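You operate a simulated robot arm through the tools that you are given. There is no shell and no other tool. Be economical: measure what you need, move in short steps, check, and stop when the job is done.

You run a simulated two-armed robot. Do the job below in one go: nothing can be reset, and whatever is moved stays where it is left.

TASK
Open the middle drawer, take the black net on the top of the pale wooden stand and put it away in the inside the middle drawer and shut the drawer again. Then turn the tension knob with the blue dot on head four to 5. Then close the black drawer. Then put the teal spool on the top of the pale wooden stand away on the shelf of the teal stand. Then open the lever cover of head four. Do these in the order given. Set down upright: black net, teal spool.

The check looks at the end state, three seconds after you hand in, the way a careful person would. Anything else that was tipped, shoved, dropped, spilled or broken makes it a failure. A push-on lid holds only when it is set on centred and level and pressed home; a screw cap is set on level and turned clockwise until tight.

THE ROBOT
Two 7-joint arms with two-finger parallel grippers on one trunk, on a base that drives. Base frame: it is fixed to the floor where the robot stands at the start and does not move with it; the origin is under the middle of the robot, x ahead of it, y to its left, z up. Units: m, rad, N and s.
The left shoulder is at the start at [0.05, 0.209, 1.196], the right one opposite. With the tool pointing down near the work surface each hand reaches from about 0.1 to 0.88 m from the robot's upright axis, wherever it stands, measured 20 degrees to its own side. Places, roughly: black drawer [0.4, -2.9, 0.6]; black net (9x9x11 cm) [-2.1, -3.5, 0.8]; inside the middle drawer [0.7, 0.1, 0.8]; lever cover of head four [0.3, -2.7, 1.2]; middle drawer [0.6, 0.1, 0.9]; shelf of the teal stand [1.2, -1.4, 0.2]; teal spool (4x4x7 cm) [-2, -3.7, 0.8]; tension knob with the blue dot on head four [0.3, -2.6, 1.5]. Payload 4.4 kg a hand.
Tool frame (each hand has its own): the origin (TCP) lies between the finger pads and is the grasp point; the fingertips stand 0.023 m ahead of it; z points along the fingers, y is the line along which they close. Largest opening 0.094 m; finger width 0.038, thickness 0.01; the body of the gripper, 0.054 by 0.096 m, starts 0.039 m behind the TCP.
Orientation is that of the tool frame in the base frame, as a unit quaternion [w, x, y, z]. With the fingers straight down and closing along the base's y, the tool's x points along the base's -x, its y along +y and its z along -z.

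THE INTERFACE
- The arms move only by the tool drive_tool. It takes "left_commands", "right_commands" or both (then of equal length, played together; a hand with none holds still); each is a list of rows, each a list of 7 numbers: the turn, a rotation vector about the tool's x, y, z in rad, then the shift along the tool's x, y, z in m, then the gripper command, from -1 (shut) to 1 (fully open), values between in proportion. In form: [[rx, ry, rz, tx, ty, tz, fingers], ...]. A call has 1 to 10 rows; each row is the pose to reach, as a shift and turn from the pose commanded when the call began, along the tool's axes at that moment. Each row takes 0.2 s and may step no farther than 0.05 m and 0.15 rad from the row before; otherwise, or with a gripper value out of range, the whole call is refused. Where a pose cannot be reached the arm comes as near as it can. A force on the tool above 40 N (or 10 N above the force at the start of the call, whichever is more), or a blocked arm, ends the call early, and 0.2 s more pass. The fingers move at their own pace (about 0.108 m/s each) and stop on an object; they squeeze with about 26 N. The grip force told is the motor's: it shows also when the fingers shut on nothing. Time passes only in rows, and 0.2 s behind the last, so rows that repeat a pose let the fingers close. It gives the time, the measured TCP pose, the force on the tool (base axes), the opening and the grip force at its end, in the units of the frame above (readings bear some noise), with the torque about the TCP (base axes, N m) and any sound that the robot's microphone picked up, and new pictures: "views" is both (left out), scene, wrist or none (wrist: the cameras of the hands that moved).
- Cameras (640 x 400 px; columns grow to the right, rows downward): "scene" is now at [0.1623, -0.014, 1.3622]; the picture's right is [-0.10, -0.99, 0.00], its down [-0.68, 0.07, -0.73] and it looks along [0.73, -0.08, -0.68] (base axes); focal length 276 px, centre (320, 200). "left" rides on the left gripper at [0.086, -0.016, -0.075] in its tool frame; the picture's right is [0.18, 0.98, 0.00], its down [-0.58, 0.11, -0.81] and it looks along [-0.79, 0.15, 0.59] (tool axes); focal length 243 px, centre (320, 200). "right" rides on the right gripper at [0.086, 0.016, -0.074] in its tool frame; the picture's right is [-0.18, 0.98, 0.00], its down [-0.58, -0.11, -0.81] and it looks along [-0.79, -0.15, 0.59] (tool axes); focal length 243 px, centre (320, 200). There is no depth. A picture from a camera that has moved, and an enlarged one, comes with that camera's place and axes in the base frame and with its lens. The place of the scene camera against the robot may be out by one fixed shift of up to 0.018 m in any direction.
- move_column(by): slides the trunk up (or, below 0, down) by that many m; the arms and the scene camera ride with it, the base frame stays. It gives what a move gives, with no picture.
- roll_base(legs): drives the robot by 1 to 6 legs, each [ahead, left, turn to the left] in m, m and rad, along the robot's own axes; the way and the turn of a leg run together, so that a leg with both is an arc; at most 1.5 m and 3.142 rad a leg. The arms and the cameras ride along, it lands a little off, and it stops where it bumps. It gives what a move gives, and a new picture of the scene camera.
- aim_head(pan, tilt): turns the head with the scene camera to pan (to the left, within 1.396 rad either way) and tilt (down, from -0.506 to 1.204), counted from straight ahead of the robot. It gives what a move gives, and a new picture of the scene camera.
- enlarge(camera, box): a new picture of the part [left, top, right, bottom] of that camera's present view, enlarged. It takes no simulated time.
- finish_job(): hands the job in; it is judged then, once.

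Work in short steps. Places have to be worked out from the pictures, the camera data and where the tool is seen: move nearer, look again, correct. Check each grasp and each placing, and mend what went wrong. You have 165 turns and 260 pictures in all, those below and enlarged ones among them. Open the grippers and draw the arms clear of the work before you hand the job in, unless the task says otherwise; then end with one line.

The tools are called after ">>>" as a command line: name --argument value ..., lists and objects as JSON in quotes. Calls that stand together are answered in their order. drive_tool: Moves the arms, as the interface text tells. Its arguments: {"type":"object","properties":{"left_commands":{"type":"array","items":{"type":"array","items":{"type":"number"}}},"right_commands":{"type":"array","items":{"type":"array","items":{"type":"number"}}},"views":{"type":"string","enum":["both","scene","wrist","none"]}},"required":[]} The other tools are called the same way: move_column (by) slides the trunk up or down; roll_base (legs) drives the base; aim_head (pan, tilt) turns the head that bears the scene camera; enlarge (camera, box) takes an enlarged picture of a part of a camera's view; finish_job () hands the job in.

At the start:

```text
clock: 0.0
left_tcp_pos: [0.4191, 0.1085, 1.0755]
left_ee_rot: [0.0, 0.0, 1.0, 0.0]
left_wrist_force: [0.0, 0.4, -0.7]
left_ft_torque: [-0.01, -0.01, -0.01]
left_width: 0.0938
left_finger_force: 0.1
right_tcp_pos: [0.5293, -0.3916, 1.0728]
right_ee_rot: [0.0, 0.001, 1.0, 0.0]
right_wrist_force: [0.1, 0.1, -0.8]
right_ft_torque: [0.04, -0.01, 0.01]
right_width: 0.0938
right_finger_force: 0.1
trunk travel left (down, up): [-0.275, 0.288]
robot x, y, heading: [0.0004, -0.0001, 0.003]
head pan, tilt: [-0.105, 0.752]
```

scene: 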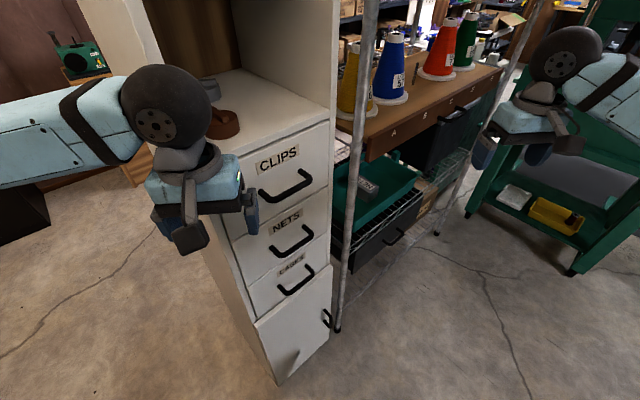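
right: 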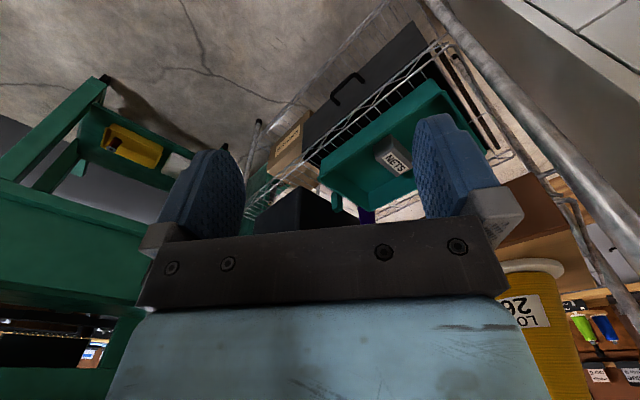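
left: 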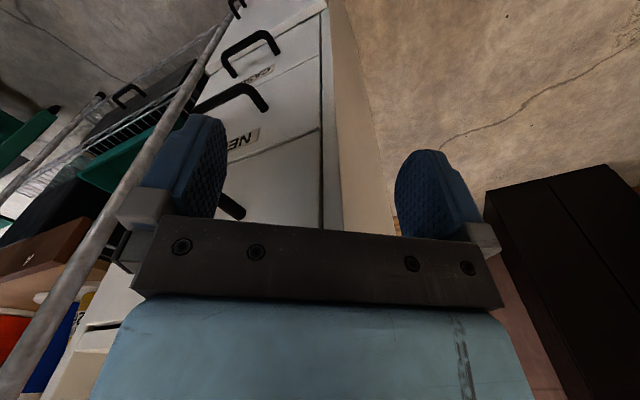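

The scene shows the cabinet with CLIPS / NETS / CAGES drawers; NETS is the middle one. I enlarge to measure its handle.

>>> enlarge --camera "scene" --box '[180, 100, 400, 380]'

>>> aim_head --pan 0.1 --tilt 0.6

```text
1.43 times, centred on (290, 240) of scene
camera zoom: at [0.1623, -0.014, 1.3622], right [-0.1, -0.99, 0.0], down [-0.68, 0.07, -0.73], along [0.73, -0.08, -0.68], focal length 394 px, centre (363, 143)
```

zoom: 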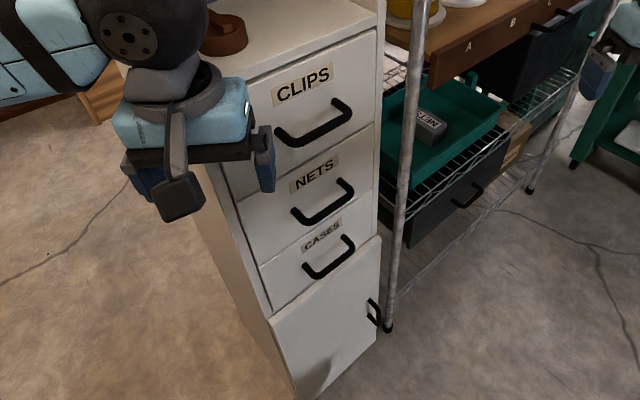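

```text
clock: 0.7
left_tcp_pos: [0.4188, 0.1089, 1.0755]
left_ee_rot: [0.0, -0.001, 1.0, 0.001]
left_wrist_force: [0.0, 0.2, 0.2]
left_ft_torque: [-0.01, -0.04, 0.02]
left_width: 0.094
left_finger_force: 0.1
right_tcp_pos: [0.5296, -0.3919, 1.0734]
right_ee_rot: [0.0, 0.001, 1.0, 0.0]
right_wrist_force: [-0.7, 0.7, 0.0]
right_ft_torque: [-0.04, 0.0, -0.03]
right_width: 0.0937
right_finger_force: 0.1
trunk travel left (down, up): [-0.275, 0.288]
robot x, y, heading: [-0.002, 0.0016, -0.002]
head pan, tilt: [0.099, 0.6]
camera scene: at [0.1679, 0.0033, 1.3752], right [0.1, -1.0, 0.0], down [-0.56, -0.06, -0.82], along [0.82, 0.08, -0.57], focal length 276 px, centre (320, 200)
```

scene: 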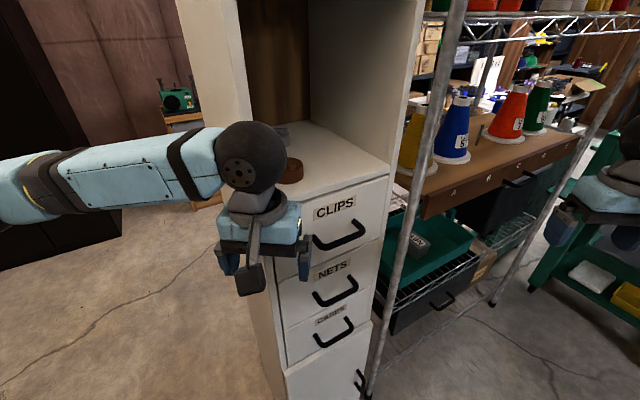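

The NETS handle triangulates to about (0.58, 0.0, 0.84), with the cabinet front turned about 0.55 rad. I square the robot up to it with the right hand in front of the handle.

>>> roll_base --legs '[[-0.13, -0.2, 0], [0, 0, 0.553]]'

>>> aim_head --pan -0.15 --tilt 0.65

```text
clock: 4.7
left_tcp_pos: [0.1699, 0.113, 1.0757]
left_ee_rot: [0.0, -0.273, 0.962, -0.001]
left_wrist_force: [0.1, 0.5, 0.0]
left_ft_torque: [-0.01, 0.03, -0.01]
left_width: 0.094
left_finger_force: 0.0
right_tcp_pos: [0.5276, -0.2549, 1.0723]
right_ee_rot: [0.0, -0.274, 0.962, 0.0]
right_wrist_force: [0.4, 0.1, -0.4]
right_ft_torque: [0.01, -0.01, -0.01]
right_width: 0.0943
right_finger_force: 0.1
trunk travel left (down, up): [-0.275, 0.288]
robot x, y, heading: [-0.1284, -0.1999, 0.56]
head pan, tilt: [0.099, 0.6]
camera scene: at [0.0107, -0.1172, 1.3753], right [0.61, -0.79, 0.0], down [-0.45, -0.34, -0.83], along [0.65, 0.5, -0.56], focal length 276 px, centre (320, 200)
```

scene: 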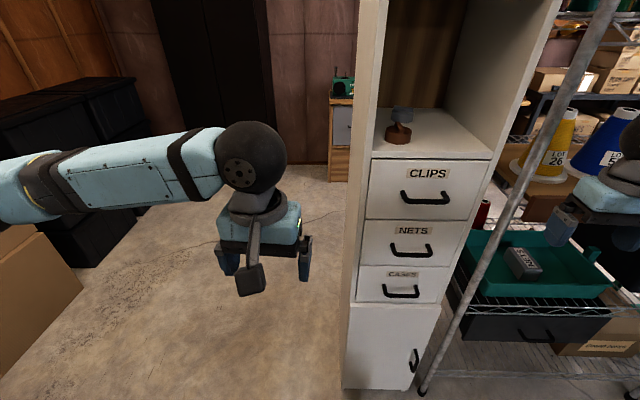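

```text
clock: 5.4
left_tcp_pos: [0.1685, 0.1127, 1.0759]
left_ee_rot: [0.0, -0.275, 0.962, 0.001]
left_wrist_force: [-0.4, 0.3, 0.1]
left_ft_torque: [-0.01, -0.01, -0.02]
left_width: 0.0939
left_finger_force: 0.0
right_tcp_pos: [0.5273, -0.2553, 1.0737]
right_ee_rot: [0.0, -0.274, 0.962, 0.0]
right_wrist_force: [-0.1, -0.5, 0.5]
right_ft_torque: [0.01, 0.01, -0.02]
right_width: 0.0941
right_finger_force: 0.0
trunk travel left (down, up): [-0.275, 0.288]
robot x, y, heading: [-0.1311, -0.1985, 0.558]
head pan, tilt: [-0.15, 0.649]
camera scene: at [0.0205, -0.137, 1.371], right [0.39, -0.92, 0.0], down [-0.56, -0.24, -0.8], along [0.73, 0.31, -0.6], focal length 276 px, centre (320, 200)
```

scene: 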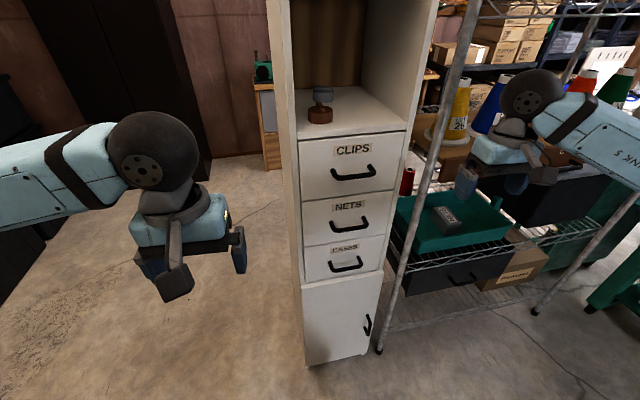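

The NETS handle bar is now at about (0.535, 0.00, 0.88), 0.67 m ahead and 0.18 m right of the robot. I turn the right hand to point forward with its fingers closing vertically.

>>> drive_tool --right_commands '[[-0.086, -0.086, 0.086, 0, 0, 0, 1], [-0.172, -0.172, 0.172, 0, 0, 0, 1], [-0.258, -0.258, 0.258, 0, 0, 0, 1], [-0.344, -0.344, 0.344, 0, 0, 0, 1], [-0.43, -0.43, 0.43, 0, 0, 0, 1], [-0.516, -0.516, 0.516, 0, 0, 0, 1], [-0.6046, -0.6046, 0.6046, 0, 0, 0, 1]]' --views "none"

>>> drive_tool --right_commands '[[-0.086, -0.086, 0.086, 0, 0, 0, 1], [-0.172, -0.172, 0.172, 0, 0, 0, 1], [-0.258, -0.258, 0.258, 0, 0, 0, 1], [-0.344, -0.344, 0.344, 0, 0, 0, 1], [-0.43, -0.43, 0.43, 0, 0, 0, 1], [-0.516, -0.516, 0.516, 0, 0, 0, 1], [-0.6046, -0.6046, 0.6046, 0, 0, 0, 1]]' --views "both"

```text
refused: row 7 steps farther than a row can; nothing moved
```

```text
refused: row 7 steps farther than a row can; nothing moved
```

The last step was a shade too large, so I use even 0.0855 steps.

>>> drive_tool --right_commands '[[-0.086, -0.086, 0.086, 0, 0, 0, 1], [-0.172, -0.172, 0.172, 0, 0, 0, 1], [-0.258, -0.258, 0.258, 0, 0, 0, 1], [-0.344, -0.344, 0.344, 0, 0, 0, 1], [-0.43, -0.43, 0.43, 0, 0, 0, 1], [-0.516, -0.516, 0.516, 0, 0, 0, 1], [-0.602, -0.602, 0.602, 0, 0, 0, 1]]' --views "none"

>>> drive_tool --right_commands '[[-0.086, -0.086, 0.086, 0, 0, 0, 1], [-0.172, -0.172, 0.172, 0, 0, 0, 1], [-0.258, -0.258, 0.258, 0, 0, 0, 1], [-0.344, -0.344, 0.344, 0, 0, 0, 1], [-0.43, -0.43, 0.43, 0, 0, 0, 1], [-0.516, -0.516, 0.516, 0, 0, 0, 1], [-0.602, -0.602, 0.602, 0, 0, 0, 1]]' --views "both"

```text
clock: 7.0
left_tcp_pos: [0.1686, 0.1125, 1.0756]
left_ee_rot: [0.0, -0.274, 0.962, 0.0]
left_wrist_force: [0.0, 0.2, -0.1]
left_ft_torque: [0.01, 0.03, 0.0]
left_width: 0.0938
left_finger_force: 0.1
right_tcp_pos: [0.5265, -0.2565, 1.0734]
right_ee_rot: [0.198, 0.041, 0.912, 0.356]
right_wrist_force: [-1.2, 0.4, -0.2]
right_ft_torque: [0.01, -0.01, -0.01]
right_width: 0.094
right_finger_force: 0.0
trunk travel left (down, up): [-0.275, 0.288]
robot x, y, heading: [-0.1299, -0.1991, 0.555]
head pan, tilt: [-0.15, 0.649]
```

```text
clock: 8.6
left_tcp_pos: [0.17, 0.1121, 1.0754]
left_ee_rot: [0.0, -0.274, 0.962, 0.0]
left_wrist_force: [0.5, -1.0, -0.8]
left_ft_torque: [-0.01, 0.02, 0.02]
left_width: 0.0942
left_finger_force: 0.0
right_tcp_pos: [0.5286, -0.2556, 1.0728]
right_ee_rot: [0.346, 0.34, 0.623, 0.614]
right_wrist_force: [-0.8, 0.5, -0.5]
right_ft_torque: [0.06, -0.05, -0.1]
right_width: 0.094
right_finger_force: 0.1
trunk travel left (down, up): [-0.275, 0.288]
robot x, y, heading: [-0.1327, -0.2021, 0.56]
head pan, tilt: [-0.15, 0.649]
camera scene: at [0.0205, -0.1362, 1.3707], right [0.39, -0.92, 0.0], down [-0.56, -0.24, -0.8], along [0.73, 0.31, -0.6], focal length 276 px, centre (320, 200)
camera right: at [0.4203, -0.2207, 1.088], right [0.1, -0.14, 0.99], down [-0.38, -0.92, -0.1], along [0.92, -0.36, -0.14], focal length 243 px, centre (320, 200)
```

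scene: 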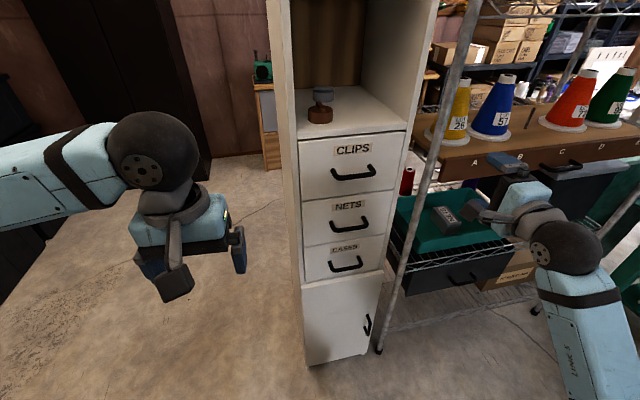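
right: 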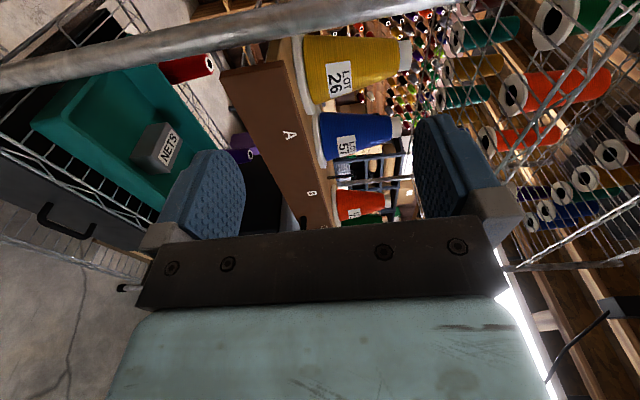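

The hand points forward with tool x left, y up and z ahead. I shift it 0.21 m left and 0.195 m down, to stand in front of the NETS handle.

>>> drive_tool --right_commands '[[0, 0, 0, 0.0355, -0.0325, 0, 1], [0, 0, 0, 0.071, -0.065, 0, 1], [0, 0, 0, 0.1065, -0.0975, 0, 1], [0, 0, 0, 0.142, -0.13, 0, 1], [0, 0, 0, 0.1775, -0.1625, 0, 1], [0, 0, 0, 0.213, -0.195, 0, 1], [0, 0, 0, 0.213, -0.195, 0, 1]]'

```text
clock: 9.5
left_tcp_pos: [0.169, 0.1119, 1.0815]
left_ee_rot: [0.0, -0.273, 0.962, 0.0]
left_wrist_force: [0.1, -0.5, 0.3]
left_ft_torque: [-0.01, 0.0, -0.02]
left_width: 0.0941
left_finger_force: 0.1
right_tcp_pos: [0.5107, -0.1907, 1.0212]
right_ee_rot: [0.417, 0.265, 0.632, 0.598]
right_wrist_force: [1.1, 0.5, -0.1]
right_ft_torque: [0.02, -0.08, 0.05]
right_width: 0.094
right_finger_force: 0.0
trunk travel left (down, up): [-0.275, 0.288]
robot x, y, heading: [-0.129, -0.2036, 0.558]
head pan, tilt: [-0.15, 0.649]
stopped in row 4 (right hand): the arm was blocked; the commanded pose is now the measured one
camera scene: at [0.0207, -0.1364, 1.378], right [0.39, -0.92, 0.0], down [-0.56, -0.24, -0.8], along [0.73, 0.31, -0.6], focal length 276 px, centre (320, 200)
camera right: at [0.4018, -0.1552, 1.0136], right [-0.07, -0.01, 1.0], down [-0.36, -0.93, -0.03], along [0.93, -0.37, 0.06], focal length 243 px, centre (320, 200)
```

scene: 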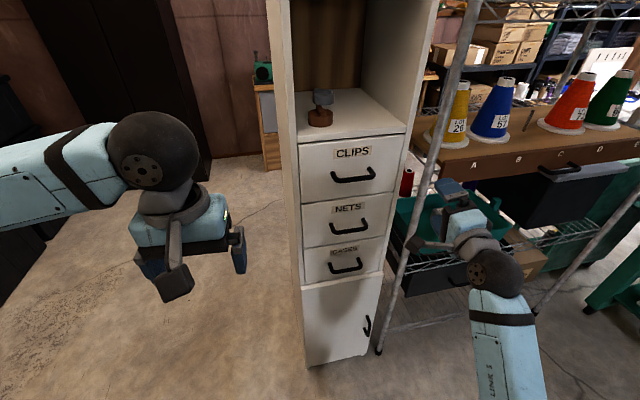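
right: 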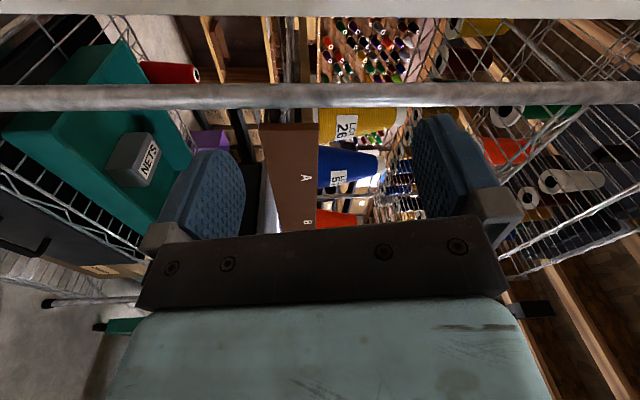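

The arm ran out of room because the hand was too close to the body. I back up 0.2 m, turn 0.06 to match the cabinet yaw of about 0.62, and lower the trunk.

>>> roll_base --legs '[[-0.2, 0, 0], [0, 0, 0.06]]'

>>> move_column --by -0.14

>>> drive_tool --right_commands '[[0.028, 0.0, 0.107, 0, 0, 0, 1], [0.056, 0.0, 0.214, 0, 0, 0, 1], [0.056, 0.0, 0.214, 0, 0, 0, 1]]'

```text
clock: 11.2
left_tcp_pos: [0.0114, 0.0148, 1.0804]
left_ee_rot: [-0.001, -0.273, 0.962, 0.0]
left_wrist_force: [0.6, -0.1, -0.2]
left_ft_torque: [0.02, 0.01, 0.0]
left_width: 0.0941
left_finger_force: 0.0
right_tcp_pos: [0.357, -0.2862, 1.012]
right_ee_rot: [0.413, 0.267, 0.637, 0.593]
right_wrist_force: [1.0, 0.6, -0.3]
right_ft_torque: [0.0, -0.06, 0.03]
right_width: 0.0939
right_finger_force: 0.0
trunk travel left (down, up): [-0.275, 0.288]
robot x, y, heading: [-0.2886, -0.2976, 0.556]
head pan, tilt: [-0.15, 0.649]
stopped in leg 1: the robot was blocked; the commanded pose is now the measured one
camera scene: at [-0.1362, -0.2337, 1.3776], right [0.39, -0.92, 0.0], down [-0.56, -0.24, -0.8], along [0.73, 0.31, -0.61], focal length 276 px, centre (320, 200)
```

scene: 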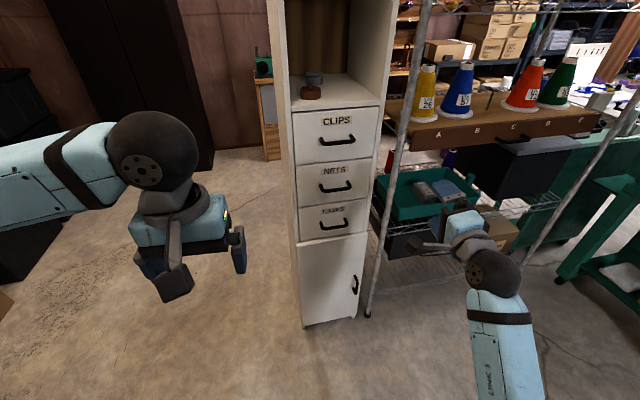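

```text
clock: 12.9
left_tcp_pos: [0.0129, 0.0099, 0.9412]
left_ee_rot: [-0.001, -0.273, 0.962, 0.003]
left_wrist_force: [-0.7, 1.2, 0.2]
left_ft_torque: [-0.08, -0.02, 0.02]
left_width: 0.0941
left_finger_force: 0.0
right_tcp_pos: [0.3562, -0.2952, 0.8744]
right_ee_rot: [0.421, 0.255, 0.638, 0.592]
right_wrist_force: [-0.1, -0.5, 1.7]
right_ft_torque: [-0.07, 0.05, -0.03]
right_width: 0.0939
right_finger_force: 0.2
trunk travel left (down, up): [-0.135, 0.428]
robot x, y, heading: [-0.2865, -0.301, 0.556]
head pan, tilt: [-0.15, 0.649]
```

```text
clock: 13.7
left_tcp_pos: [0.0103, 0.0098, 0.9423]
left_ee_rot: [0.002, -0.273, 0.962, 0.003]
left_wrist_force: [-0.9, -0.7, 0.3]
left_ft_torque: [0.02, -0.06, -0.01]
left_width: 0.0944
left_finger_force: 0.0
right_tcp_pos: [0.3607, -0.3068, 0.8783]
right_ee_rot: [0.367, 0.316, 0.632, 0.605]
right_wrist_force: [1.7, -0.7, -0.8]
right_ft_torque: [0.07, -0.03, 0.06]
right_width: 0.0941
right_finger_force: 0.0
trunk travel left (down, up): [-0.135, 0.428]
robot x, y, heading: [-0.2885, -0.3009, 0.556]
head pan, tilt: [-0.15, 0.649]
camera scene: at [-0.1381, -0.2415, 1.2354], right [0.39, -0.92, -0.01], down [-0.56, -0.23, -0.8], along [0.73, 0.32, -0.6], focal length 276 px, centre (320, 200)
camera right: at [0.2527, -0.2703, 0.8868], right [0.05, -0.09, 0.99], down [-0.37, -0.93, -0.06], along [0.93, -0.36, -0.08], focal length 243 px, centre (320, 200)
```

scene: 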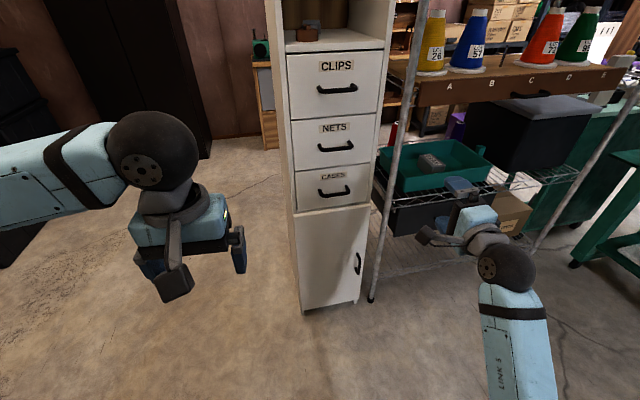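
right: 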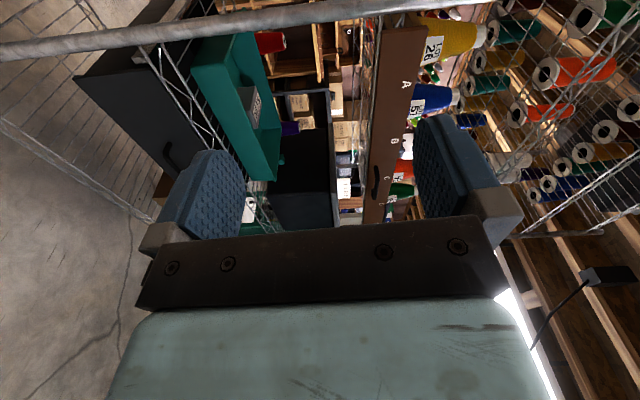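

The base bumped something behind it after 0.18 m, so I look around to both sides before driving further.

>>> aim_head --pan 1.39 --tilt 0.6

>>> aim_head --pan -1.39 --tilt 0.5

```text
clock: 15.3
left_tcp_pos: [0.0119, 0.0101, 0.9404]
left_ee_rot: [0.0, -0.273, 0.962, 0.003]
left_wrist_force: [-0.8, 1.4, 0.6]
left_ft_torque: [-0.05, -0.06, -0.02]
left_width: 0.0937
left_finger_force: 0.0
right_tcp_pos: [0.3618, -0.304, 0.8787]
right_ee_rot: [0.368, 0.315, 0.632, 0.605]
right_wrist_force: [-1.3, 0.6, 0.2]
right_ft_torque: [-0.01, 0.06, -0.06]
right_width: 0.0937
right_finger_force: 0.1
trunk travel left (down, up): [-0.135, 0.428]
robot x, y, heading: [-0.2877, -0.2974, 0.557]
head pan, tilt: [1.389, 0.6]
camera scene: at [-0.2483, -0.1916, 1.2395], right [0.93, 0.36, 0.0], down [0.2, -0.52, -0.83], along [-0.3, 0.77, -0.56], focal length 276 px, centre (320, 200)
```

scene: 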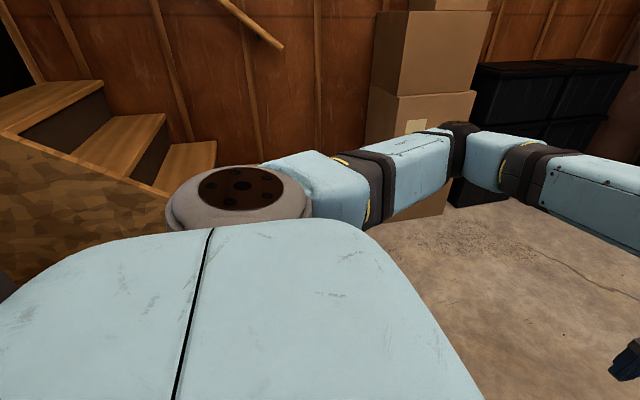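

```text
clock: 17.8
left_tcp_pos: [0.0124, 0.0102, 0.9426]
left_ee_rot: [0.001, -0.273, 0.962, 0.002]
left_wrist_force: [0.8, 0.0, -0.1]
left_ft_torque: [0.04, 0.05, 0.02]
left_width: 0.094
left_finger_force: 0.0
right_tcp_pos: [0.3635, -0.3035, 0.8792]
right_ee_rot: [0.367, 0.315, 0.632, 0.606]
right_wrist_force: [-1.5, -0.9, 2.2]
right_ft_torque: [-0.01, 0.11, -0.02]
right_width: 0.0941
right_finger_force: 0.0
trunk travel left (down, up): [-0.135, 0.428]
robot x, y, heading: [-0.2867, -0.2991, 0.554]
head pan, tilt: [-1.389, 0.499]
camera scene: at [-0.1547, -0.3421, 1.2476], right [-0.74, -0.67, 0.0], down [-0.32, 0.36, -0.88], along [0.59, -0.65, -0.48], focal length 276 px, centre (320, 200)
```

scene: 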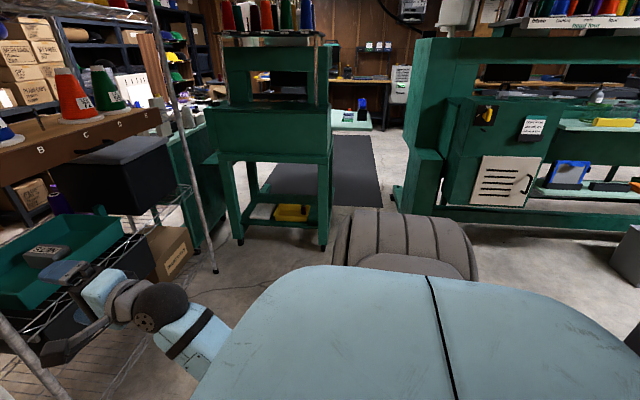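

Clear enough. I aim the head at the drawer and bring the right hand to a pre-grasp about 0.12 m in front of the NETS handle.

>>> drive_tool --right_commands '[[0, 0.01, 0.014, 0.026, 0.002, 0.0315, 1], [0, 0.02, 0.028, 0.053, 0.004, 0.063, 1], [0, 0.03, 0.042, 0.079, 0.006, 0.0945, 1], [0, 0.04, 0.056, 0.105, 0.008, 0.126, 1], [0, 0.05, 0.07, 0.132, 0.01, 0.157, 1], [0, 0.057, 0.083, 0.158, 0.011, 0.189, 1], [0, 0.057, 0.083, 0.158, 0.011, 0.189, 1]]' --views "wrist"

>>> aim_head --pan -0.1 --tilt 0.5

```text
clock: 18.2
left_tcp_pos: [0.0121, 0.0158, 0.9317]
left_ee_rot: [-0.002, -0.274, 0.962, -0.001]
left_wrist_force: [2.4, 1.3, -0.9]
left_ft_torque: [-0.07, 0.04, 0.0]
left_width: 0.0939
left_finger_force: 0.1
right_tcp_pos: [0.3842, -0.2938, 0.8618]
right_ee_rot: [0.401, 0.277, 0.666, 0.565]
right_wrist_force: [1.3, 0.8, -1.9]
right_ft_torque: [0.06, -0.1, 0.03]
right_width: 0.0942
right_finger_force: 0.0
trunk travel left (down, up): [-0.135, 0.428]
robot x, y, heading: [-0.2866, -0.2962, 0.554]
head pan, tilt: [-1.389, 0.499]
stopped in row 2 (right hand): the arm was blocked; the commanded pose is now the measured one
camera right: at [0.2768, -0.258, 0.8608], right [0.01, 0.05, 1.0], down [-0.37, -0.93, 0.06], along [0.93, -0.37, 0.01], focal length 243 px, centre (320, 200)
```

right: 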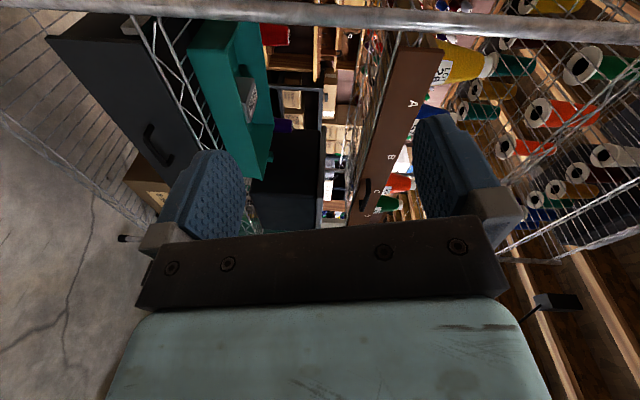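

```text
clock: 19.6
left_tcp_pos: [0.0103, 0.0141, 0.9379]
left_ee_rot: [0.002, -0.274, 0.962, 0.001]
left_wrist_force: [0.0, 0.3, -0.1]
left_ft_torque: [0.03, -0.01, 0.0]
left_width: 0.0938
left_finger_force: 0.0
right_tcp_pos: [0.3828, -0.2959, 0.868]
right_ee_rot: [0.403, 0.278, 0.662, 0.568]
right_wrist_force: [-1.3, -0.4, 0.5]
right_ft_torque: [-0.06, 0.0, 0.0]
right_width: 0.094
right_finger_force: 0.0
trunk travel left (down, up): [-0.135, 0.428]
robot x, y, heading: [-0.2908, -0.2989, 0.556]
head pan, tilt: [-0.099, 0.499]
camera scene: at [-0.1363, -0.2303, 1.2446], right [0.44, -0.9, 0.0], down [-0.43, -0.21, -0.88], along [0.79, 0.39, -0.48], focal length 276 px, centre (320, 200)
```

scene: 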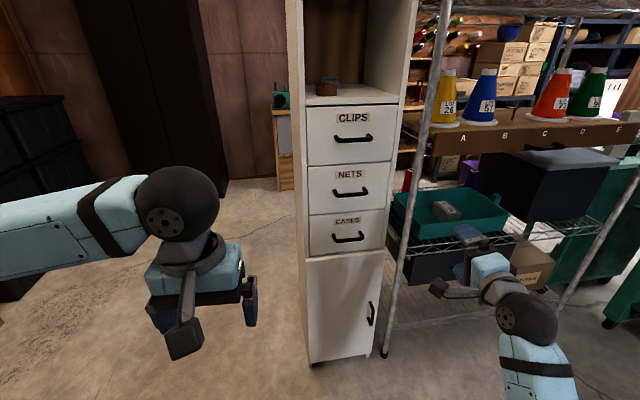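

The arm hits a joint limit in this roll. I turn the hand back about its own axis, toward the opposite roll.

>>> drive_tool --right_commands '[[0, 0, -0.149, 0, 0, 0, 1], [0, 0, -0.298, 0, 0, 0, 1], [0, 0, -0.447, 0, 0, 0, 1], [0, 0, -0.596, 0, 0, 0, 1], [0, 0, -0.745, 0, 0, 0, 1], [0, 0, -0.894, 0, 0, 0, 1], [0, 0, -1.043, 0, 0, 0, 1], [0, 0, -1.192, 0, 0, 0, 1], [0, 0, -1.341, 0, 0, 0, 1], [0, 0, -1.49, 0, 0, 0, 1]]' --views "none"

>>> drive_tool --right_commands '[[0, 0, -0.149, 0, 0, 0, 1], [0, 0, -0.298, 0, 0, 0, 1], [0, 0, -0.447, 0, 0, 0, 1], [0, 0, -0.596, 0, 0, 0, 1], [0, 0, -0.745, 0, 0, 0, 1], [0, 0, -0.894, 0, 0, 0, 1], [0, 0, -1.043, 0, 0, 0, 1], [0, 0, -1.192, 0, 0, 0, 1], [0, 0, -1.341, 0, 0, 0, 1], [0, 0, -1.49, 0, 0, 0, 1]]' --views "both"

```text
clock: 21.8
left_tcp_pos: [0.0097, 0.0152, 0.9368]
left_ee_rot: [0.0, -0.273, 0.962, 0.001]
left_wrist_force: [-0.5, -0.2, -0.8]
left_ft_torque: [-0.05, -0.02, 0.01]
left_width: 0.094
left_finger_force: 0.0
right_tcp_pos: [0.4104, -0.3471, 0.8862]
right_ee_rot: [0.673, -0.253, 0.675, 0.164]
right_wrist_force: [0.0, 0.5, -0.1]
right_ft_torque: [0.01, 0.01, 0.02]
right_width: 0.0939
right_finger_force: 0.1
right hand out of reach, approached as far as the arm can: row 8, 9, 10
trunk travel left (down, up): [-0.135, 0.428]
robot x, y, heading: [-0.2896, -0.2988, 0.56]
head pan, tilt: [-0.099, 0.499]
```

```text
clock: 24.2
left_tcp_pos: [0.0105, 0.0144, 0.937]
left_ee_rot: [0.002, -0.273, 0.962, 0.001]
left_wrist_force: [-0.5, 0.3, -0.2]
left_ft_torque: [0.03, -0.01, -0.01]
left_width: 0.094
left_finger_force: 0.1
right_tcp_pos: [0.4103, -0.3413, 1.1694]
right_ee_rot: [0.633, -0.585, 0.384, -0.331]
right_wrist_force: [-0.7, 0.2, 0.9]
right_ft_torque: [0.03, 0.01, 0.04]
right_width: 0.094
right_finger_force: 0.0
right hand out of reach, approached as far as the arm can: row 1, 2, 3, 4, 5, 6, 7, 8, 9, 10
trunk travel left (down, up): [-0.135, 0.428]
robot x, y, heading: [-0.2865, -0.301, 0.559]
head pan, tilt: [-0.099, 0.499]
stopped in row 10 (right hand): the arm was blocked; the commanded pose is now the measured one
camera scene: at [-0.1359, -0.2297, 1.2443], right [0.44, -0.9, 0.0], down [-0.43, -0.21, -0.88], along [0.79, 0.39, -0.48], focal length 276 px, centre (320, 200)
camera right: at [0.3887, -0.4501, 1.1424], right [-0.12, 0.25, -0.96], down [-0.98, 0.1, 0.15], along [0.14, 0.96, 0.24], focal length 243 px, centre (320, 200)
```

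scene: 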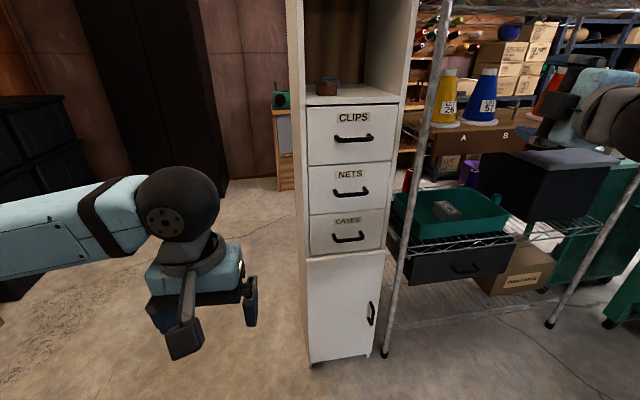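
right: 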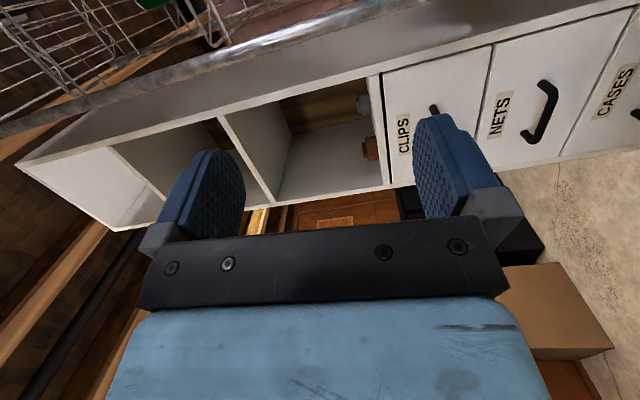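

The opposite roll works (tool y down, pointing at the cabinet). From here I move down and left to the pre-grasp in front of the NETS handle.

>>> drive_tool --right_commands '[[-0.003, -0.012, -0.011, -0.0216, 0.0351, 0.0167, 1], [-0.006, -0.024, -0.022, -0.0431, 0.0702, 0.0333, 1], [-0.009, -0.037, -0.033, -0.0647, 0.1053, 0.05, 1], [-0.012, -0.049, -0.044, -0.0862, 0.1404, 0.0667, 1], [-0.014, -0.062, -0.054, -0.1078, 0.1756, 0.0833, 1], [-0.017, -0.074, -0.065, -0.1293, 0.2107, 0.1, 1], [-0.02, -0.086, -0.076, -0.1509, 0.2458, 0.1167, 1], [-0.023, -0.099, -0.087, -0.1724, 0.2809, 0.1333, 1], [-0.026, -0.111, -0.098, -0.194, 0.316, 0.15, 1], [-0.026, -0.111, -0.098, -0.194, 0.316, 0.15, 1]]'

```text
clock: 26.4
left_tcp_pos: [0.01, 0.0137, 0.936]
left_ee_rot: [0.0, -0.274, 0.962, 0.0]
left_wrist_force: [0.4, -0.7, 0.3]
left_ft_torque: [0.03, -0.02, 0.01]
left_width: 0.0941
left_finger_force: 0.1
right_tcp_pos: [0.4445, -0.0603, 1.0284]
right_ee_rot: [-0.561, 0.669, -0.373, 0.313]
right_wrist_force: [-0.4, -0.5, -1.0]
right_ft_torque: [0.02, 0.04, 0.01]
right_width: 0.0938
right_finger_force: 0.1
right hand out of reach, approached as far as the arm can: row 1, 2, 3, 4, 5, 6, 7, 8, 9, 10
trunk travel left (down, up): [-0.135, 0.428]
robot x, y, heading: [-0.2888, -0.2981, 0.556]
head pan, tilt: [-0.099, 0.499]
camera scene: at [-0.1364, -0.2291, 1.2444], right [0.44, -0.9, 0.0], down [-0.43, -0.21, -0.88], along [0.79, 0.39, -0.48], focal length 276 px, centre (320, 200)
camera right: at [0.4279, -0.1739, 1.0248], right [-0.24, 0.06, -0.97], down [-0.97, 0.09, 0.25], along [0.1, 0.99, 0.04], focal length 243 px, centre (320, 200)
```

scene: 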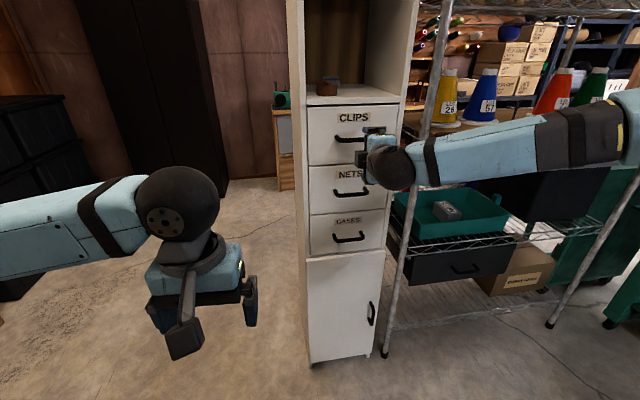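
right: 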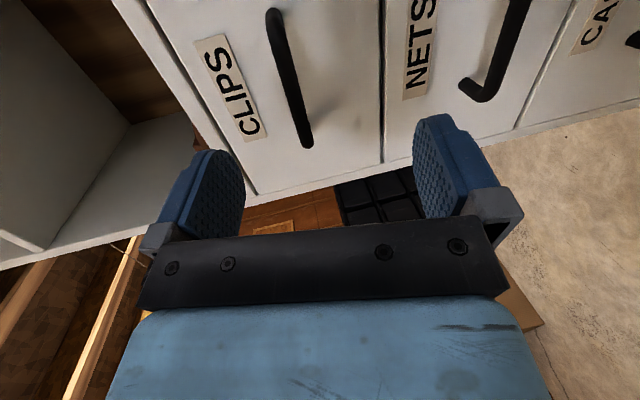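

This elbow-out configuration works, it just sits 0.15 m too high. I lower the trunk the rest of the way.

>>> move_column --by -0.134

>>> drive_tool --right_commands '[[0, 0, 0, 0, 0, 0, 1]]'

```text
clock: 28.1
left_tcp_pos: [0.0104, 0.0157, 0.8021]
left_ee_rot: [0.0, -0.275, 0.961, 0.001]
left_wrist_force: [0.1, 0.2, 0.3]
left_ft_torque: [0.03, -0.01, -0.03]
left_width: 0.0938
left_finger_force: 0.1
right_tcp_pos: [0.4448, -0.0619, 0.8948]
right_ee_rot: [-0.561, 0.67, -0.372, 0.314]
right_wrist_force: [0.4, 0.1, -1.7]
right_ft_torque: [0.01, 0.02, -0.02]
right_width: 0.0939
right_finger_force: 0.1
trunk travel left (down, up): [-0.001, 0.562]
robot x, y, heading: [-0.2858, -0.2972, 0.555]
head pan, tilt: [-0.099, 0.499]
```

```text
clock: 28.5
left_tcp_pos: [0.0103, 0.0148, 0.803]
left_ee_rot: [0.0, -0.274, 0.962, 0.0]
left_wrist_force: [0.1, 0.4, 0.1]
left_ft_torque: [0.0, 0.01, 0.0]
left_width: 0.0941
left_finger_force: 0.1
right_tcp_pos: [0.4449, -0.0605, 0.8931]
right_ee_rot: [-0.56, 0.67, -0.372, 0.314]
right_wrist_force: [0.0, 0.3, -0.6]
right_ft_torque: [0.01, -0.04, -0.01]
right_width: 0.0943
right_finger_force: 0.1
trunk travel left (down, up): [-0.001, 0.562]
robot x, y, heading: [-0.2878, -0.2975, 0.554]
head pan, tilt: [-0.099, 0.499]
camera scene: at [-0.1363, -0.2284, 1.1104], right [0.44, -0.9, 0.0], down [-0.43, -0.21, -0.88], along [0.79, 0.39, -0.48], focal length 276 px, centre (320, 200)
camera right: at [0.4278, -0.1734, 0.8908], right [-0.24, 0.06, -0.97], down [-0.97, 0.09, 0.25], along [0.1, 0.99, 0.04], focal length 243 px, centre (320, 200)
```

scene: 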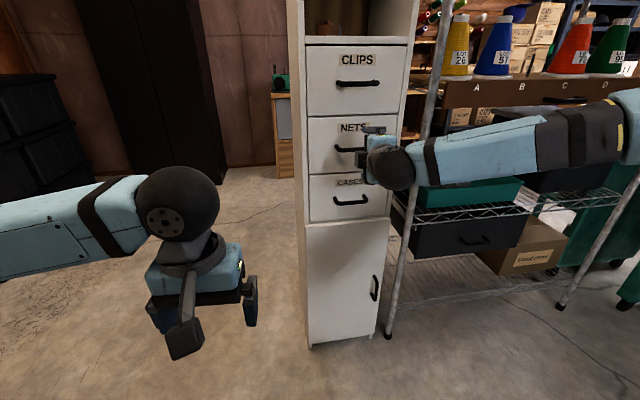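
right: 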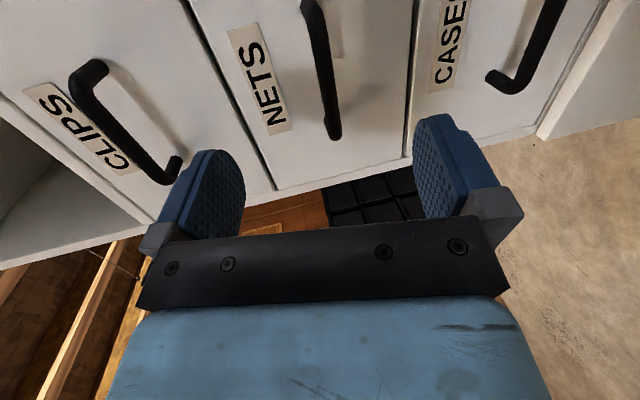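

The hand is tilted 10° down, and advancing along tool z lands on the bar (z ≈ 0.872). I advance 0.10 m with the gripper open.

>>> drive_tool --right_commands '[[0, 0, 0, 0, 0, 0.04, 1], [0, 0, 0, 0, 0, 0.075, 1], [0, 0, 0, 0, 0, 0.1, 1], [0, 0, 0, 0, 0, 0.1, 1]]'

```text
clock: 29.5
left_tcp_pos: [0.0105, 0.0147, 0.8031]
left_ee_rot: [0.001, -0.274, 0.962, 0.0]
left_wrist_force: [0.6, 0.1, 0.4]
left_ft_torque: [0.02, 0.05, -0.02]
left_width: 0.0939
left_finger_force: 0.1
right_tcp_pos: [0.5128, -0.0651, 0.8977]
right_ee_rot: [-0.56, 0.671, -0.372, 0.313]
right_wrist_force: [0.2, 0.8, 0.3]
right_ft_torque: [0.02, 0.01, 0.01]
right_width: 0.0939
right_finger_force: 0.1
right hand out of reach, approached as far as the arm can: row 1, 2, 3, 4
trunk travel left (down, up): [-0.001, 0.562]
robot x, y, heading: [-0.2882, -0.2993, 0.557]
head pan, tilt: [-0.099, 0.499]
camera scene: at [-0.1363, -0.2284, 1.1103], right [0.44, -0.9, 0.0], down [-0.43, -0.21, -0.88], along [0.79, 0.39, -0.48], focal length 276 px, centre (320, 200)
camera right: at [0.4948, -0.1792, 0.8945], right [-0.24, 0.06, -0.97], down [-0.96, 0.09, 0.25], along [0.1, 0.99, 0.04], focal length 243 px, centre (320, 200)
```

scene: 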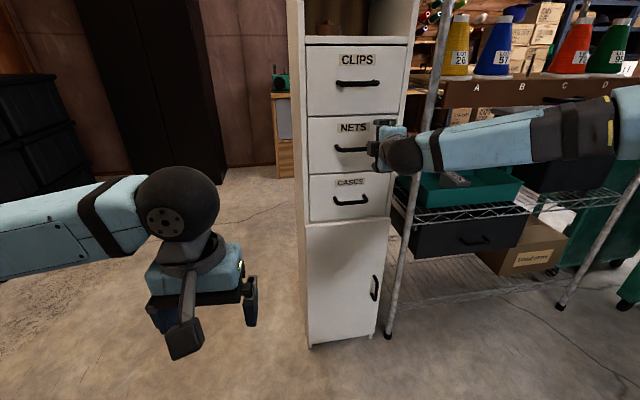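
right: 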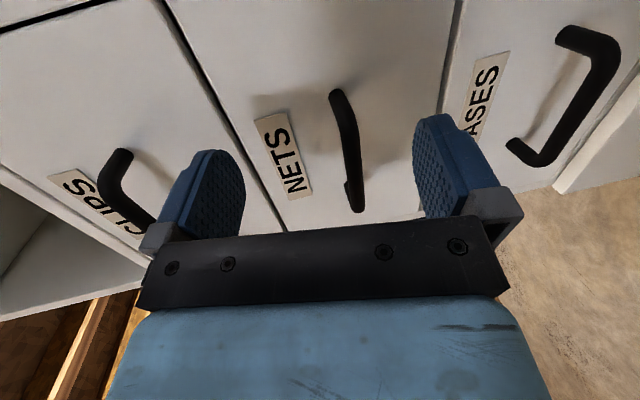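

The arm lags sideways at its reach limit, so I let the base do the remaining motion: about 4.5 cm left and 3 cm ahead.

>>> roll_base --legs '[[0.0, 0.045, 0], [0.03, 0, 0]]'

>>> drive_tool --right_commands '[[0, 0, 0, 0, 0.005, 0, 1]]' --views "wrist"

```text
clock: 31.0
left_tcp_pos: [0.0115, 0.0687, 0.8025]
left_ee_rot: [0.001, -0.274, 0.962, 0.0]
left_wrist_force: [0.7, -0.2, -0.5]
left_ft_torque: [0.04, 0.0, -0.01]
left_width: 0.0941
left_finger_force: 0.0
right_tcp_pos: [0.5139, -0.0113, 0.8973]
right_ee_rot: [-0.56, 0.671, -0.372, 0.314]
right_wrist_force: [-0.1, 0.2, -0.1]
right_ft_torque: [-0.06, 0.0, 0.01]
right_width: 0.0941
right_finger_force: 0.0
trunk travel left (down, up): [-0.001, 0.562]
robot x, y, heading: [-0.2864, -0.2444, 0.552]
head pan, tilt: [-0.099, 0.499]
camera scene: at [-0.134, -0.1744, 1.1102], right [0.44, -0.9, 0.0], down [-0.43, -0.21, -0.88], along [0.79, 0.39, -0.48], focal length 276 px, centre (320, 200)
```

scene: 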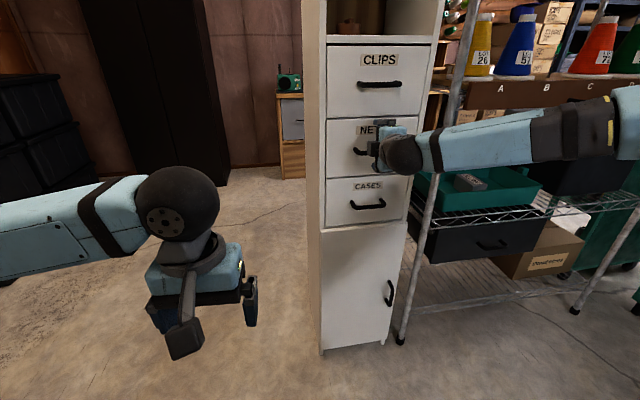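

```text
clock: 31.4
left_tcp_pos: [0.0117, 0.0688, 0.8031]
left_ee_rot: [0.001, -0.274, 0.962, 0.0]
left_wrist_force: [0.3, 0.6, -0.7]
left_ft_torque: [-0.02, 0.03, 0.03]
left_width: 0.0941
left_finger_force: 0.1
right_tcp_pos: [0.5122, -0.0134, 0.8942]
right_ee_rot: [-0.558, 0.673, -0.373, 0.312]
right_wrist_force: [0.3, -0.2, -0.2]
right_ft_torque: [-0.02, 0.01, -0.02]
right_width: 0.0939
right_finger_force: 0.1
trunk travel left (down, up): [-0.001, 0.562]
robot x, y, heading: [-0.2855, -0.2444, 0.554]
head pan, tilt: [-0.099, 0.499]
camera right: at [0.4953, -0.1264, 0.891], right [-0.25, 0.06, -0.97], down [-0.96, 0.09, 0.25], along [0.1, 0.99, 0.04], focal length 243 px, centre (320, 200)
```

right: 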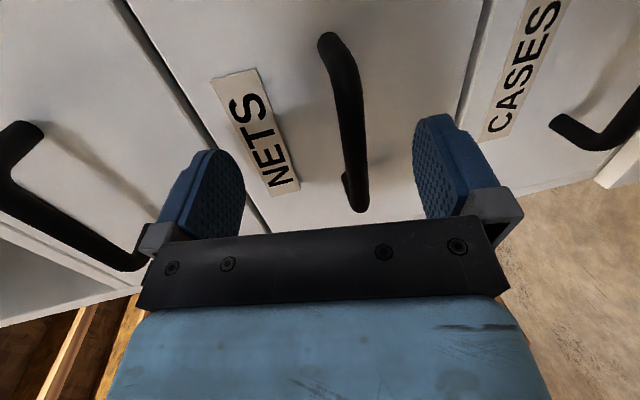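

The bar lies between the fingers' height range but is still ahead of them. I drive the base 4 cm forward and look again.

>>> roll_base --legs '[[0.035, 0.005, 0]]'

>>> drive_tool --right_commands '[[0, 0, 0, 0, 0.008, 0, 1]]' --views "wrist"

```text
clock: 32.3
left_tcp_pos: [0.0287, 0.0821, 0.802]
left_ee_rot: [0.001, -0.273, 0.962, 0.001]
left_wrist_force: [1.0, -0.5, 0.7]
left_ft_torque: [0.02, -0.01, -0.02]
left_width: 0.094
left_finger_force: 0.1
right_tcp_pos: [0.5273, -0.0016, 0.8949]
right_ee_rot: [-0.56, 0.671, -0.372, 0.312]
right_wrist_force: [-13.2, -10.7, 1.1]
right_ft_torque: [0.56, -0.7, 0.25]
right_width: 0.0929
right_finger_force: 0.0
trunk travel left (down, up): [-0.001, 0.562]
robot x, y, heading: [-0.271, -0.2297, 0.557]
head pan, tilt: [-0.099, 0.499]
stopped in leg 1: the force on the tool passed its limit at 125 N (the readings are from after the stop); the commanded pose is now the measured one
camera scene: at [-0.1181, -0.1613, 1.1106], right [0.44, -0.9, 0.0], down [-0.43, -0.21, -0.88], along [0.79, 0.39, -0.48], focal length 276 px, centre (320, 200)
```

scene: 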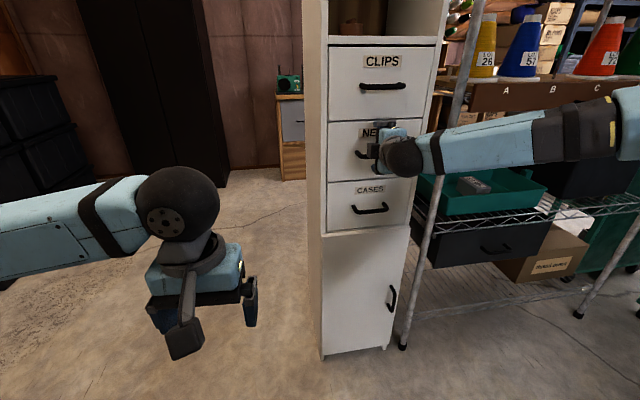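

```text
clock: 32.7
left_tcp_pos: [0.0284, 0.0832, 0.8024]
left_ee_rot: [0.002, -0.274, 0.962, -0.001]
left_wrist_force: [0.7, -0.1, 0.1]
left_ft_torque: [0.0, 0.0, 0.0]
left_width: 0.0944
left_finger_force: 0.1
right_tcp_pos: [0.5254, -0.0016, 0.8916]
right_ee_rot: [-0.557, 0.671, -0.376, 0.312]
right_wrist_force: [-9.9, -6.3, 11.9]
right_ft_torque: [0.74, -0.71, 0.2]
right_width: 0.094
right_finger_force: 0.0
trunk travel left (down, up): [-0.001, 0.562]
robot x, y, heading: [-0.2706, -0.2288, 0.556]
head pan, tilt: [-0.099, 0.499]
camera right: at [0.5075, -0.1148, 0.8893], right [-0.25, 0.06, -0.97], down [-0.96, 0.09, 0.25], along [0.1, 0.99, 0.04], focal length 243 px, centre (320, 200)
```

right: 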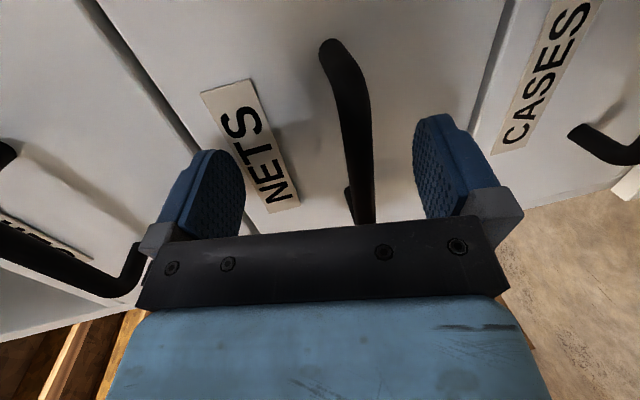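

The advance stopped on contact, probably the upper knuckle touching the CLIPS handle. I back off 1.5 cm and narrow the fingers around the bar.

>>> drive_tool --right_commands '[[0, 0, 0, 0, 0, -0.015, 1], [0, 0, 0, 0, 0.012, -0.015, 0.3], [0, 0, 0, 0, 0.018, -0.015, 0.2], [0, 0, 0, 0, 0.018, -0.015, 0.2]]' --views "wrist"

```text
clock: 33.4
left_tcp_pos: [0.0283, 0.0832, 0.8021]
left_ee_rot: [0.001, -0.273, 0.962, 0.0]
left_wrist_force: [0.0, 0.0, -0.4]
left_ft_torque: [0.0, -0.01, 0.01]
left_width: 0.0938
left_finger_force: 0.0
right_tcp_pos: [0.5163, -0.0097, 0.9035]
right_ee_rot: [-0.563, 0.665, -0.375, 0.317]
right_wrist_force: [1.3, 0.0, 17.8]
right_ft_torque: [0.72, -0.67, 0.25]
right_width: 0.0717
right_finger_force: 17.5
right hand out of reach, approached as far as the arm can: row 2, 3
trunk travel left (down, up): [-0.001, 0.562]
robot x, y, heading: [-0.2693, -0.2265, 0.555]
head pan, tilt: [-0.099, 0.499]
stopped in row 3 (right hand): the force on the tool passed its limit at 44 N (the readings are from after the stop); the commanded pose is now the measured one
camera right: at [0.4965, -0.1222, 0.8981], right [-0.24, 0.07, -0.97], down [-0.97, 0.09, 0.24], along [0.11, 0.99, 0.05], focal length 243 px, centre (320, 200)
```

right: 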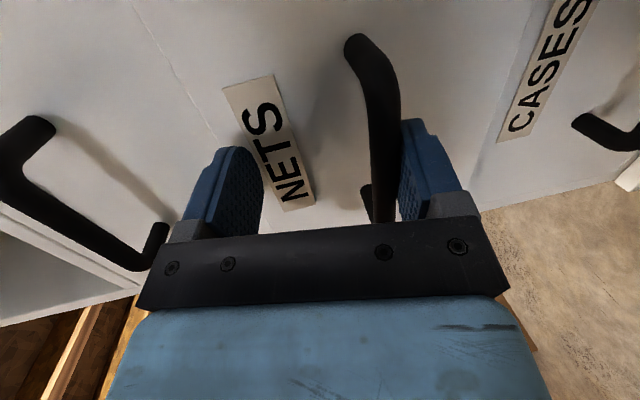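

The lower finger is pushing the bar from below, so the hand must come down about 2–3 cm. I open a bit, pitch the hand further down and lower it.

>>> drive_tool --right_commands '[[0, 0, 0, 0, 0, -0.01, 0.9], [-0.1, 0, 0, 0, 0.01, -0.012, 0.9], [-0.2, 0, 0, 0, 0.025, -0.012, 0.9], [-0.2, 0, 0, 0, 0.03, -0.012, 0.9]]' --views "wrist"

```text
clock: 34.4
left_tcp_pos: [0.0308, 0.0835, 0.8035]
left_ee_rot: [0.0, -0.274, 0.962, 0.0]
left_wrist_force: [0.9, -0.7, 0.2]
left_ft_torque: [-0.02, 0.0, -0.01]
left_width: 0.0942
left_finger_force: 0.0
right_tcp_pos: [0.5014, -0.0182, 0.8683]
right_ee_rot: [-0.49, 0.721, -0.406, 0.275]
right_wrist_force: [-0.6, -0.5, 0.4]
right_ft_torque: [0.02, 0.02, 0.02]
right_width: 0.0892
right_finger_force: 0.0
trunk travel left (down, up): [-0.001, 0.562]
robot x, y, heading: [-0.2659, -0.23, 0.553]
head pan, tilt: [-0.099, 0.499]
camera right: at [0.4832, -0.1312, 0.8806], right [-0.41, -0.03, -0.91], down [-0.91, 0.13, 0.4], along [0.1, 0.99, -0.08], focal length 243 px, centre (320, 200)
```

right: 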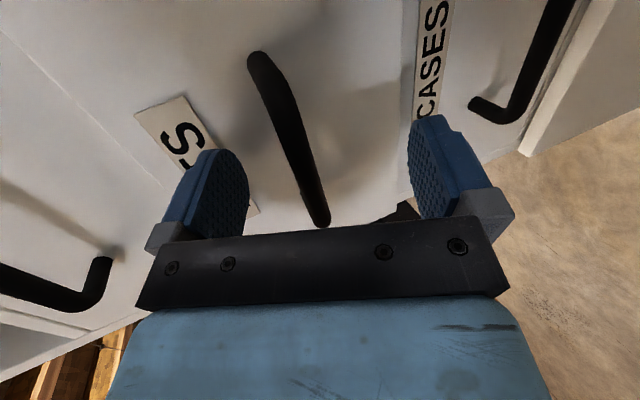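

The bar is centred between the fingers now. I advance 2.5 cm level and close on it.

>>> drive_tool --right_commands '[[0, 0, 0, 0, -0.006, 0.015, 0.9], [0, 0, 0, 0, -0.0095, 0.024, 0.9], [0, 0, 0, 0, -0.0095, 0.024, -0.3], [0, 0, 0, 0, -0.0095, 0.024, -1], [0, 0, 0, 0, -0.0095, 0.024, -1], [0, 0, 0, 0, -0.0095, 0.024, -1]]' --views "wrist"

```text
clock: 35.8
left_tcp_pos: [0.0303, 0.0829, 0.8032]
left_ee_rot: [0.001, -0.272, 0.962, 0.0]
left_wrist_force: [-0.1, -0.1, -0.4]
left_ft_torque: [-0.03, -0.03, -0.01]
left_width: 0.0937
left_finger_force: 0.1
right_tcp_pos: [0.523, -0.0063, 0.8712]
right_ee_rot: [-0.491, 0.719, -0.405, 0.277]
right_wrist_force: [5.9, -5.1, 19.1]
right_ft_torque: [-1.42, -1.02, 0.43]
right_width: 0.0126
right_finger_force: 45.4
trunk travel left (down, up): [-0.001, 0.562]
robot x, y, heading: [-0.2674, -0.2274, 0.551]
head pan, tilt: [-0.099, 0.499]
camera right: at [0.5055, -0.1188, 0.8832], right [-0.4, -0.03, -0.92], down [-0.91, 0.13, 0.39], along [0.11, 0.99, -0.08], focal length 243 px, centre (320, 200)
```

right: 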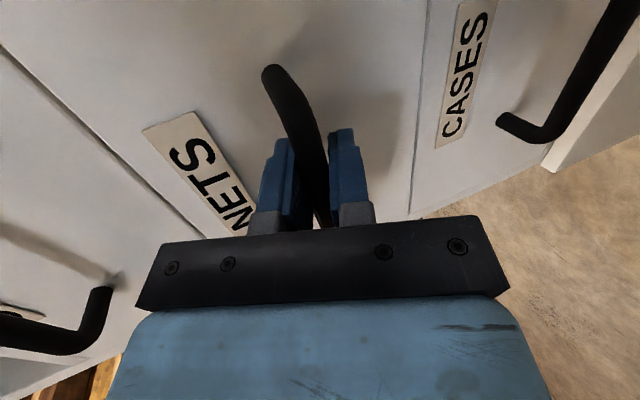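

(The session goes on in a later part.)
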